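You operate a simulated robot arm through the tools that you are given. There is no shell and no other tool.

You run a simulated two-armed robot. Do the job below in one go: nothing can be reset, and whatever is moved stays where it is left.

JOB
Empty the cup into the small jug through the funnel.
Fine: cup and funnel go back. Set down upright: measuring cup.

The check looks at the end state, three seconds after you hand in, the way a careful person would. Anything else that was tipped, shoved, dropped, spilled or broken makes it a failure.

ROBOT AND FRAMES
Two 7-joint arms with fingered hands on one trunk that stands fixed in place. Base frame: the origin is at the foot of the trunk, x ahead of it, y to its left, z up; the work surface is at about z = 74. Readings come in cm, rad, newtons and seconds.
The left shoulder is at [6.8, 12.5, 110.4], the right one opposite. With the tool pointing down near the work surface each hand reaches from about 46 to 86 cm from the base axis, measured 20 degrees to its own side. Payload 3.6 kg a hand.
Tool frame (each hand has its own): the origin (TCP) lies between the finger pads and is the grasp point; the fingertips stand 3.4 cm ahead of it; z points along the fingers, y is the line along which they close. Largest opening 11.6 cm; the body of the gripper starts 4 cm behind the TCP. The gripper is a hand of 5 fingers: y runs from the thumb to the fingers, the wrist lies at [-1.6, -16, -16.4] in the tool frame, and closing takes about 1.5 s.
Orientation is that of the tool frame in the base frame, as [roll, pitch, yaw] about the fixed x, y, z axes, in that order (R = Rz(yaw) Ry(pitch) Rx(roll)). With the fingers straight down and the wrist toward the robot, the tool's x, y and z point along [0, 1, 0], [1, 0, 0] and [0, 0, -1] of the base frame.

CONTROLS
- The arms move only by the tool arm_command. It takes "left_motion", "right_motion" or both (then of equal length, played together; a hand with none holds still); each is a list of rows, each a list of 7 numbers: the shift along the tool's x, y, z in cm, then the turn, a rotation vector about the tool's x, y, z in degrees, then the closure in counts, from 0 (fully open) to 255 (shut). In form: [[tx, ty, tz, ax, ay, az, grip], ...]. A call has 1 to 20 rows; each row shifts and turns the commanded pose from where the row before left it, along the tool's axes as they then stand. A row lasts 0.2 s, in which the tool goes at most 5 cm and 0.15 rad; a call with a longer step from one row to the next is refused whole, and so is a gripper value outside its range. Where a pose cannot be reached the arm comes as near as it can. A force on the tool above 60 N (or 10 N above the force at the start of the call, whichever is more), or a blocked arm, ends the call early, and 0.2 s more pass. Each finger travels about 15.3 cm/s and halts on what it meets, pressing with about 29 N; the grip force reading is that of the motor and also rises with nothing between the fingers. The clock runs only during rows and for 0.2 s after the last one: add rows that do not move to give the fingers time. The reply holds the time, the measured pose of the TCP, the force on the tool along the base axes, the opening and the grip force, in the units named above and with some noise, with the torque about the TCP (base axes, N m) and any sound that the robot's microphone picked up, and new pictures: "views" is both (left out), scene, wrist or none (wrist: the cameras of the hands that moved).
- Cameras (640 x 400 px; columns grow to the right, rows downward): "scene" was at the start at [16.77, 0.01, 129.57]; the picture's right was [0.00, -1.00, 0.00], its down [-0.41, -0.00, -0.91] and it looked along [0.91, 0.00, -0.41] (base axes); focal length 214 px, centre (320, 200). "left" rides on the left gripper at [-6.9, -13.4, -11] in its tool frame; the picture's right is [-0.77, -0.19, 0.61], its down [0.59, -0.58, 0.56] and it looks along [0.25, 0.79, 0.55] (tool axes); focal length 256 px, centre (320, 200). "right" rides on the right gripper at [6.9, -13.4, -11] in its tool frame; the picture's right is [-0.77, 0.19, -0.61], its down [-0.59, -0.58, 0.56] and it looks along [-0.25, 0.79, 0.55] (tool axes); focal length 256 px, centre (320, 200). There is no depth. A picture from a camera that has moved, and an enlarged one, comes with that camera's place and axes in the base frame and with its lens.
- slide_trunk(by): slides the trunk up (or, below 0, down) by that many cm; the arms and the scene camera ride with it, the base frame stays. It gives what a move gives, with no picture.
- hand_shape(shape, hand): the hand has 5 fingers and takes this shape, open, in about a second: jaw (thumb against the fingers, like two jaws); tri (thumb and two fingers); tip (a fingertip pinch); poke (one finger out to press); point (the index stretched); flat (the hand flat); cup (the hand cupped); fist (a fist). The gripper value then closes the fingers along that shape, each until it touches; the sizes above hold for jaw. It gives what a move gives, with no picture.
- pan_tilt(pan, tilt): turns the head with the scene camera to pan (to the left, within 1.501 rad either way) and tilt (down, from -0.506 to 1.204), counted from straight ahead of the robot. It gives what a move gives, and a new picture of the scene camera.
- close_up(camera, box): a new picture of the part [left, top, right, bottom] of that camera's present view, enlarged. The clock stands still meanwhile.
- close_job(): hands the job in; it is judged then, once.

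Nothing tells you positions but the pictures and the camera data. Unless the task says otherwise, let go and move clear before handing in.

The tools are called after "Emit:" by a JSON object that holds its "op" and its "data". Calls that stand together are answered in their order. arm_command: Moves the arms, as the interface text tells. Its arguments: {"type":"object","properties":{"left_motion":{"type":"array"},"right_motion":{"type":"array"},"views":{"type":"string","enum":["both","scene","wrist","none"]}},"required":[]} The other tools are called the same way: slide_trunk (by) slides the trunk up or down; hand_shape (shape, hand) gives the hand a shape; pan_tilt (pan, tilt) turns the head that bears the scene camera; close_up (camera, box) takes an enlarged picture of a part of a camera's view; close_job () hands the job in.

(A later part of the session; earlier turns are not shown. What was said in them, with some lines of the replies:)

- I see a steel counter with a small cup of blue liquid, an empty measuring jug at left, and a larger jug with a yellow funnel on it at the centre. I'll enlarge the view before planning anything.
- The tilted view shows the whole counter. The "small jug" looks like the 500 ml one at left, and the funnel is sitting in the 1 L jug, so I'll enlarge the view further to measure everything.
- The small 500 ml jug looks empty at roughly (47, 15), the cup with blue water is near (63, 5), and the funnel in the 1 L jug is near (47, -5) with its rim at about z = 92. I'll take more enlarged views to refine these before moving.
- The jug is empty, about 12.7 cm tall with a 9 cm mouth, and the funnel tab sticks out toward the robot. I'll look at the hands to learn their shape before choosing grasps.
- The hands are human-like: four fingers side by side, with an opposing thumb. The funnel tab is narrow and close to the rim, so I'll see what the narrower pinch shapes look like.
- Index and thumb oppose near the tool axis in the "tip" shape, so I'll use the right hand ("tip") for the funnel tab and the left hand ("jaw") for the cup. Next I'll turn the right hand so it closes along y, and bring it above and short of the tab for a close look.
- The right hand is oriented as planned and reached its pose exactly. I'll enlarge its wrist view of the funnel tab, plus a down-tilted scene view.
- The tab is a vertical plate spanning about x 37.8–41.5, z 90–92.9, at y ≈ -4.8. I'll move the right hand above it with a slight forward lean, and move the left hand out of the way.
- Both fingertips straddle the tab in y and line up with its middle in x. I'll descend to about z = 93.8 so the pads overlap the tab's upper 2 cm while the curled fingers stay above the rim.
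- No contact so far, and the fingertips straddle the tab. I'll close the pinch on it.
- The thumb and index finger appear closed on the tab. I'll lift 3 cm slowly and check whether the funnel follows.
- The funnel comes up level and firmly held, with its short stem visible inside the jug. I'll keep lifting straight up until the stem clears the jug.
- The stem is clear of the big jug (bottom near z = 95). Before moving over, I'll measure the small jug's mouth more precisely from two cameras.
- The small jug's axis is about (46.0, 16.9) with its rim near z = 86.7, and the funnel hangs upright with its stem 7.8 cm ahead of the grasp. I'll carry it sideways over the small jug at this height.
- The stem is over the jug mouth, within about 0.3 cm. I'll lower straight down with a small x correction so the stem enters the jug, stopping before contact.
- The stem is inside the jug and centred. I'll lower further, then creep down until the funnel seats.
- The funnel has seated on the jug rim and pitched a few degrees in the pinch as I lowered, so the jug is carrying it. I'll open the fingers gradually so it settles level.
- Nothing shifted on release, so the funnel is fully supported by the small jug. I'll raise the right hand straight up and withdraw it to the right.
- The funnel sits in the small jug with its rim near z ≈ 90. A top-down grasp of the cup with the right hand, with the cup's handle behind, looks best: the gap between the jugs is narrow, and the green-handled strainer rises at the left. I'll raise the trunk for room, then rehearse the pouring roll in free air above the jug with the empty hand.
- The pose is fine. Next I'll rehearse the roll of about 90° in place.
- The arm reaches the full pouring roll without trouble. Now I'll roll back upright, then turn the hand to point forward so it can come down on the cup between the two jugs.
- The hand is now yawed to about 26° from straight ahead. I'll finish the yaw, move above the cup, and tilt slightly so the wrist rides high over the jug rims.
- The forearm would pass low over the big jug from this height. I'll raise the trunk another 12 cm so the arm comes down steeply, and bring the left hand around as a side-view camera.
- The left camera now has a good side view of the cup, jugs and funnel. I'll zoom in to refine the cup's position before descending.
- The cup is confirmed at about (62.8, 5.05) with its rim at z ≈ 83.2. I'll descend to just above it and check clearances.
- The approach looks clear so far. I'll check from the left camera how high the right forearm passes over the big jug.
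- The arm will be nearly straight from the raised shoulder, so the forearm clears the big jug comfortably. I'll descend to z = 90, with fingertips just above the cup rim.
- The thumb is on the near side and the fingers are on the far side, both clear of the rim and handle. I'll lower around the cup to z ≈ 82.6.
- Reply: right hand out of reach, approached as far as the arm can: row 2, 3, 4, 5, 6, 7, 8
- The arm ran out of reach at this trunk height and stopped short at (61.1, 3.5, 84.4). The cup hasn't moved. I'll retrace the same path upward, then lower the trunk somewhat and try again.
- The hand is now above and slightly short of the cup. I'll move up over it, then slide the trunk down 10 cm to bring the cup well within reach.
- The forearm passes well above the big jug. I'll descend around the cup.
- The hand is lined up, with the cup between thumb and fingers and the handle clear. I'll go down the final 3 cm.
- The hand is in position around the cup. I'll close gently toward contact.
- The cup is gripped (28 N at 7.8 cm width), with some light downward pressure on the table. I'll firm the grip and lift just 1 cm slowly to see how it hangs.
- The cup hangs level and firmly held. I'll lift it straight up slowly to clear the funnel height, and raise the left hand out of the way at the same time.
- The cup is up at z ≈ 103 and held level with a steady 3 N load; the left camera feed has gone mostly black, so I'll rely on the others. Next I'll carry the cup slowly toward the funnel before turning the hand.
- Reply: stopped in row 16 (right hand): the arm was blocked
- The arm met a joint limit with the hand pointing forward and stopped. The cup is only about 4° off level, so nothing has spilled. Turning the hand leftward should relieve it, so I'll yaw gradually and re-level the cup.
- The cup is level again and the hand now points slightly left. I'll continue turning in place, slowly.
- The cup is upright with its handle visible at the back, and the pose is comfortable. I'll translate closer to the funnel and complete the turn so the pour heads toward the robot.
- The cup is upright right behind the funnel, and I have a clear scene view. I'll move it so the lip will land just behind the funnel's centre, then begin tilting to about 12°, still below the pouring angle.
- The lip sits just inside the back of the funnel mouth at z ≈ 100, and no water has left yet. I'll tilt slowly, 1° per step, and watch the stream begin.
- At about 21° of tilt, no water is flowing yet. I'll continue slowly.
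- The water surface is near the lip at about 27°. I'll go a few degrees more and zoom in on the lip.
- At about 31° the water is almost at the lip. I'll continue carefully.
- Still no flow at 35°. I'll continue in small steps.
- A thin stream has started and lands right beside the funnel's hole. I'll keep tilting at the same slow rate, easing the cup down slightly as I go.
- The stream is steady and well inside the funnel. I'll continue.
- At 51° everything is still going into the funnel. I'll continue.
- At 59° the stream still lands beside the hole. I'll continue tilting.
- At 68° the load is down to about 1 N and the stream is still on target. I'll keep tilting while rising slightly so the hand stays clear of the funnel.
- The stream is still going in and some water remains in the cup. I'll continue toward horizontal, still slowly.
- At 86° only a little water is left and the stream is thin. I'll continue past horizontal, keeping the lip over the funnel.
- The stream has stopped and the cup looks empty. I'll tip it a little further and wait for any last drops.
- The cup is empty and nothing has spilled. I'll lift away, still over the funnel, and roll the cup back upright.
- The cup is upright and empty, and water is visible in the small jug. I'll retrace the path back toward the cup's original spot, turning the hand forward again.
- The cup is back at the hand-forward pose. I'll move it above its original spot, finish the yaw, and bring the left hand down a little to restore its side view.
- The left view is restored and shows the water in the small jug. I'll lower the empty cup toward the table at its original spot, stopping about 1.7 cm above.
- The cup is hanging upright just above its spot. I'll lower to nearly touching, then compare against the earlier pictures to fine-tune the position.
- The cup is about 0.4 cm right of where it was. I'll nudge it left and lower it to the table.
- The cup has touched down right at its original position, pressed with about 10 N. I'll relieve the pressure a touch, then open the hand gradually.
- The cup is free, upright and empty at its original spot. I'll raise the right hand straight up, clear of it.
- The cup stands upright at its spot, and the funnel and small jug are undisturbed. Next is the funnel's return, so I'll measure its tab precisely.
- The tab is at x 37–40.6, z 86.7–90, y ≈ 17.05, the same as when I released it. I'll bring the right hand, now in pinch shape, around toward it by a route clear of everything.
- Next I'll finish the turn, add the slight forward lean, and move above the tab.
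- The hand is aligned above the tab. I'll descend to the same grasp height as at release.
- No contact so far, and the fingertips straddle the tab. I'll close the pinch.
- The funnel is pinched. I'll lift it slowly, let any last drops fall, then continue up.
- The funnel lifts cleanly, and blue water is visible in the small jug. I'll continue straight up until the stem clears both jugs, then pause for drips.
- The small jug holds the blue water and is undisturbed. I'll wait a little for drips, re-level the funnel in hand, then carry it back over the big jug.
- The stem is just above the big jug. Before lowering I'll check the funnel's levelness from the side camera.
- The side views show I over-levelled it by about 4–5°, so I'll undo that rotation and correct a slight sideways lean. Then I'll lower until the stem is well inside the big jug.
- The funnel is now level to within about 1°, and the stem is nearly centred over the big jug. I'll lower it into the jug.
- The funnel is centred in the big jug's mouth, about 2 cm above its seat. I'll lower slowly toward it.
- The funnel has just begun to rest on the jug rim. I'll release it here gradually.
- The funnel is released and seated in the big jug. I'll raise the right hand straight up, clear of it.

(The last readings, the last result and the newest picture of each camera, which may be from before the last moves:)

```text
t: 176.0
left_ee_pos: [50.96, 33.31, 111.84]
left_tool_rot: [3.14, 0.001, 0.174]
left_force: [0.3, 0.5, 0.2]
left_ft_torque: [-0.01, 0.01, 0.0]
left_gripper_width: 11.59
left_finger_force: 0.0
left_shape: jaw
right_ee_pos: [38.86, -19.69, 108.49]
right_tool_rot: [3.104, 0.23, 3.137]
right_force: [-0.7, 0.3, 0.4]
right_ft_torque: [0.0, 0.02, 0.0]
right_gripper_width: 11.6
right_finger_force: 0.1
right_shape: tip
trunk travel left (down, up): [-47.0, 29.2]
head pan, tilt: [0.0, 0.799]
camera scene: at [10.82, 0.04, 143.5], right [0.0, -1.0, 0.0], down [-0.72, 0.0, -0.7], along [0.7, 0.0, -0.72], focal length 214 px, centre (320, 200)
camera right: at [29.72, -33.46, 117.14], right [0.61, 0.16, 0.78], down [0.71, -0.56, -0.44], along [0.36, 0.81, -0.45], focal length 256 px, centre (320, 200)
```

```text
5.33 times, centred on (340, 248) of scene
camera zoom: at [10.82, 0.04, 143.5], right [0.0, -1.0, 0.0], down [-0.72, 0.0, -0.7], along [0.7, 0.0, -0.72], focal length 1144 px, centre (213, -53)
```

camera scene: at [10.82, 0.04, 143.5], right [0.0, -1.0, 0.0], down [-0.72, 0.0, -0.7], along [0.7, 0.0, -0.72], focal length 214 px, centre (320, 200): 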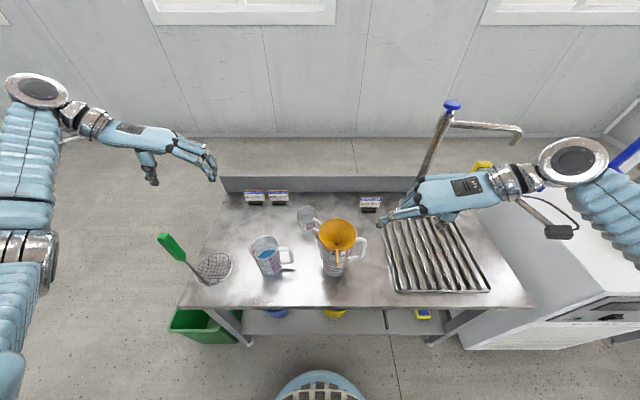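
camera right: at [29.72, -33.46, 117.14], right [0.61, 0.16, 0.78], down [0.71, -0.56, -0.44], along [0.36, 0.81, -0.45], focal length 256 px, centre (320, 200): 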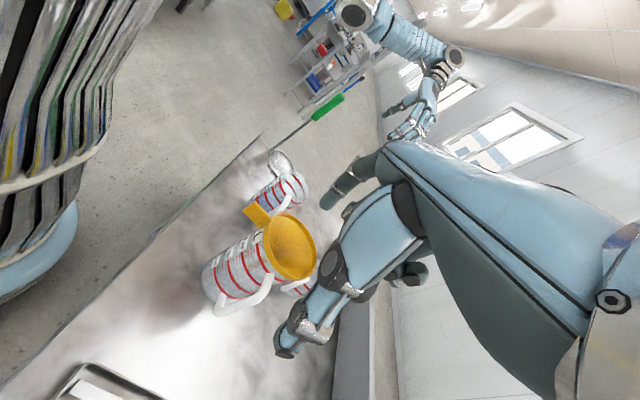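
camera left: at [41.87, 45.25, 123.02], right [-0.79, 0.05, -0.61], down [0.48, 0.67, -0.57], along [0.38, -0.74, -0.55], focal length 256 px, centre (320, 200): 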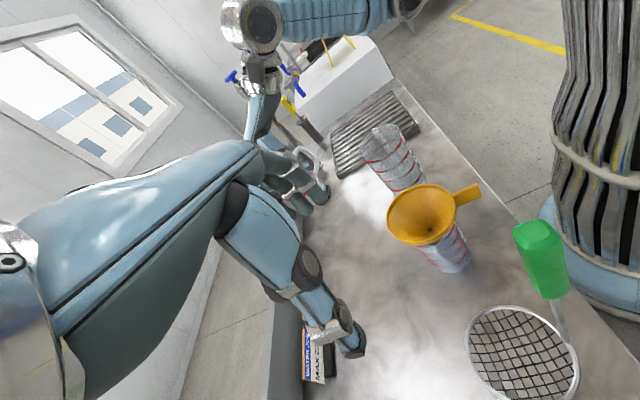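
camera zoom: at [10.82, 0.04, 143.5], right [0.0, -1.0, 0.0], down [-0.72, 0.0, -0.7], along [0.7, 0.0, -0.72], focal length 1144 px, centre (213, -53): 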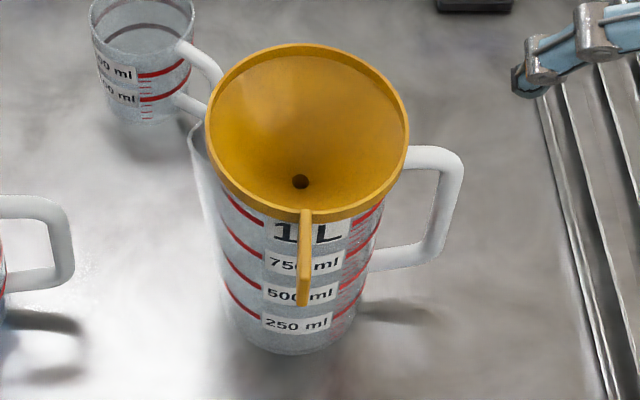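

Everything is in place: the cup is empty and upright at its spot, the water is in the small jug, and the funnel is back in the big jug with its tab toward the robot. I'll raise both hands a bit further clear, then do a final check.

Emit:
{"op": "arm_command", "data": {"right_motion": [[-0.345, -0.5, -1.459, 0, 0, 0, 0], [-0.345, -0.5, -1.459, 0, 0, 0, 0], [-0.345, -0.5, -1.459, 0, 0, 0, 0], [-0.345, -0.5, -1.459, 0, 0, 0, 0], [-0.345, -0.5, -1.459, 0, 0, 0, 0], [-0.345, -0.5, -1.459, 0, 0, 0, 0], [0, 0, 0, 0, 0, 0, 0]], "left_motion": [[0, 0, -1.5, 0, 0, 0, 0], [0, 0, -1.5, 0, 0, 0, 0], [0, 0, -1.5, 0, 0, 0, 0], [0, 0, -1.5, 0, 0, 0, 0], [0, 0, -1.5, 0, 0, 0, 0], [0, 0, -1.5, 0, 0, 0, 0], [0, 0, 0, 0, 0, 0, 0]], "views": "scene"}}

Emit:
{"op": "close_up", "data": {"camera": "scene", "box": [180, 170, 420, 320]}}

Emit:
{"op": "close_up", "data": {"camera": "scene", "box": [235, 190, 335, 290]}}

```text
t: 177.6
left_ee_pos: [51.15, 33.05, 121.08]
left_tool_rot: [3.142, 0.001, 0.176]
left_force: [0.0, -0.1, 0.2]
left_ft_torque: [0.0, -0.02, 0.01]
left_gripper_width: 11.57
left_finger_force: 0.0
left_shape: jaw
right_ee_pos: [38.84, -23.08, 117.39]
right_tool_rot: [3.104, 0.229, 3.139]
right_force: [-0.1, -0.3, -1.1]
right_ft_torque: [-0.02, 0.01, -0.01]
right_gripper_width: 11.57
right_finger_force: 0.0
right_shape: tip
trunk travel left (down, up): [-47.0, 29.2]
head pan, tilt: [0.0, 0.799]
camera scene: at [10.83, 0.01, 143.49], right [0.0, -1.0, 0.0], down [-0.72, 0.0, -0.7], along [0.7, 0.0, -0.72], focal length 214 px, centre (320, 200)
```

scene: 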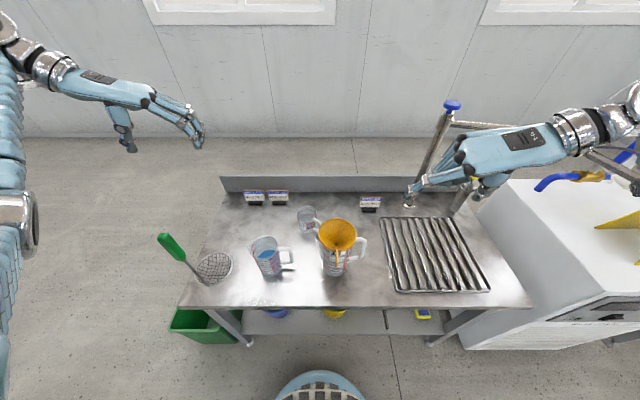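

```text
2.67 times, centred on (300, 245) of scene
camera zoom: at [10.83, 0.01, 143.49], right [0.0, -1.0, 0.0], down [-0.72, 0.0, -0.7], along [0.7, 0.0, -0.72], focal length 572 px, centre (373, 80)
```

zoom: 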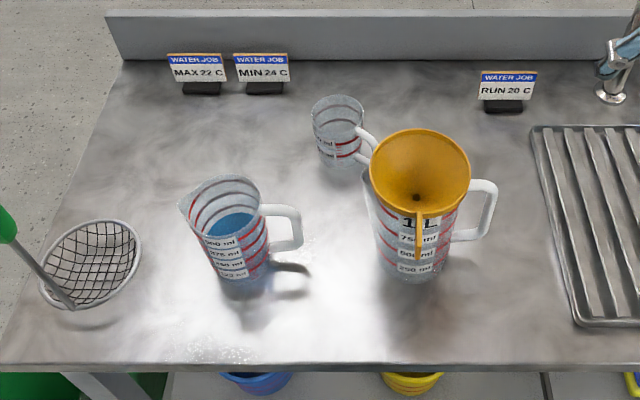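

```text
4.00 times, centred on (285, 240) of scene
camera zoom: at [10.83, 0.01, 143.49], right [0.0, -1.0, 0.0], down [-0.72, 0.0, -0.7], along [0.7, 0.0, -0.72], focal length 858 px, centre (460, 40)
```

zoom: 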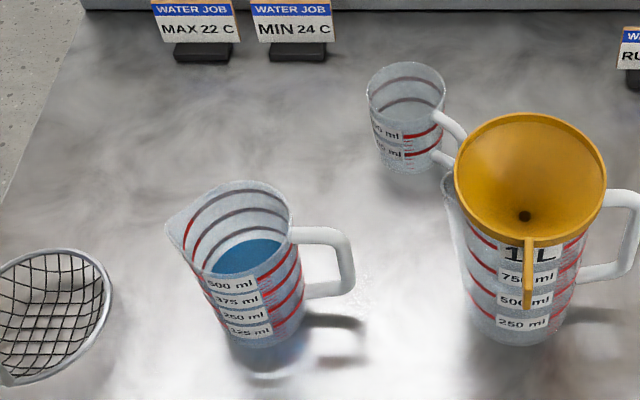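

The end state looks right: the cup is empty and upright, the blue water is in the small jug, the funnel is seated back in the 1 L jug, nothing else has moved, and both hands are clear. I'm handing in the job.

Emit:
{"op": "close_job", "data": {}}

```text
The job is handed in.
```

The cup is empty: its blue water went through the funnel into the 500 ml jug, with no spill that I could see. I took "small jug" to mean that 500 ml one. The check's verdict has not come back to me.

- **Cup:** it stands upright and empty, within about half a centimetre of where it started.
- **Funnel:** it is back in the 1 L jug with its tab toward the robot.
- **Everything else:** the jugs, signs and strainer look unmoved in the last picture, and both hands are open and clear.

The trunk is still about 17 cm above where it started.
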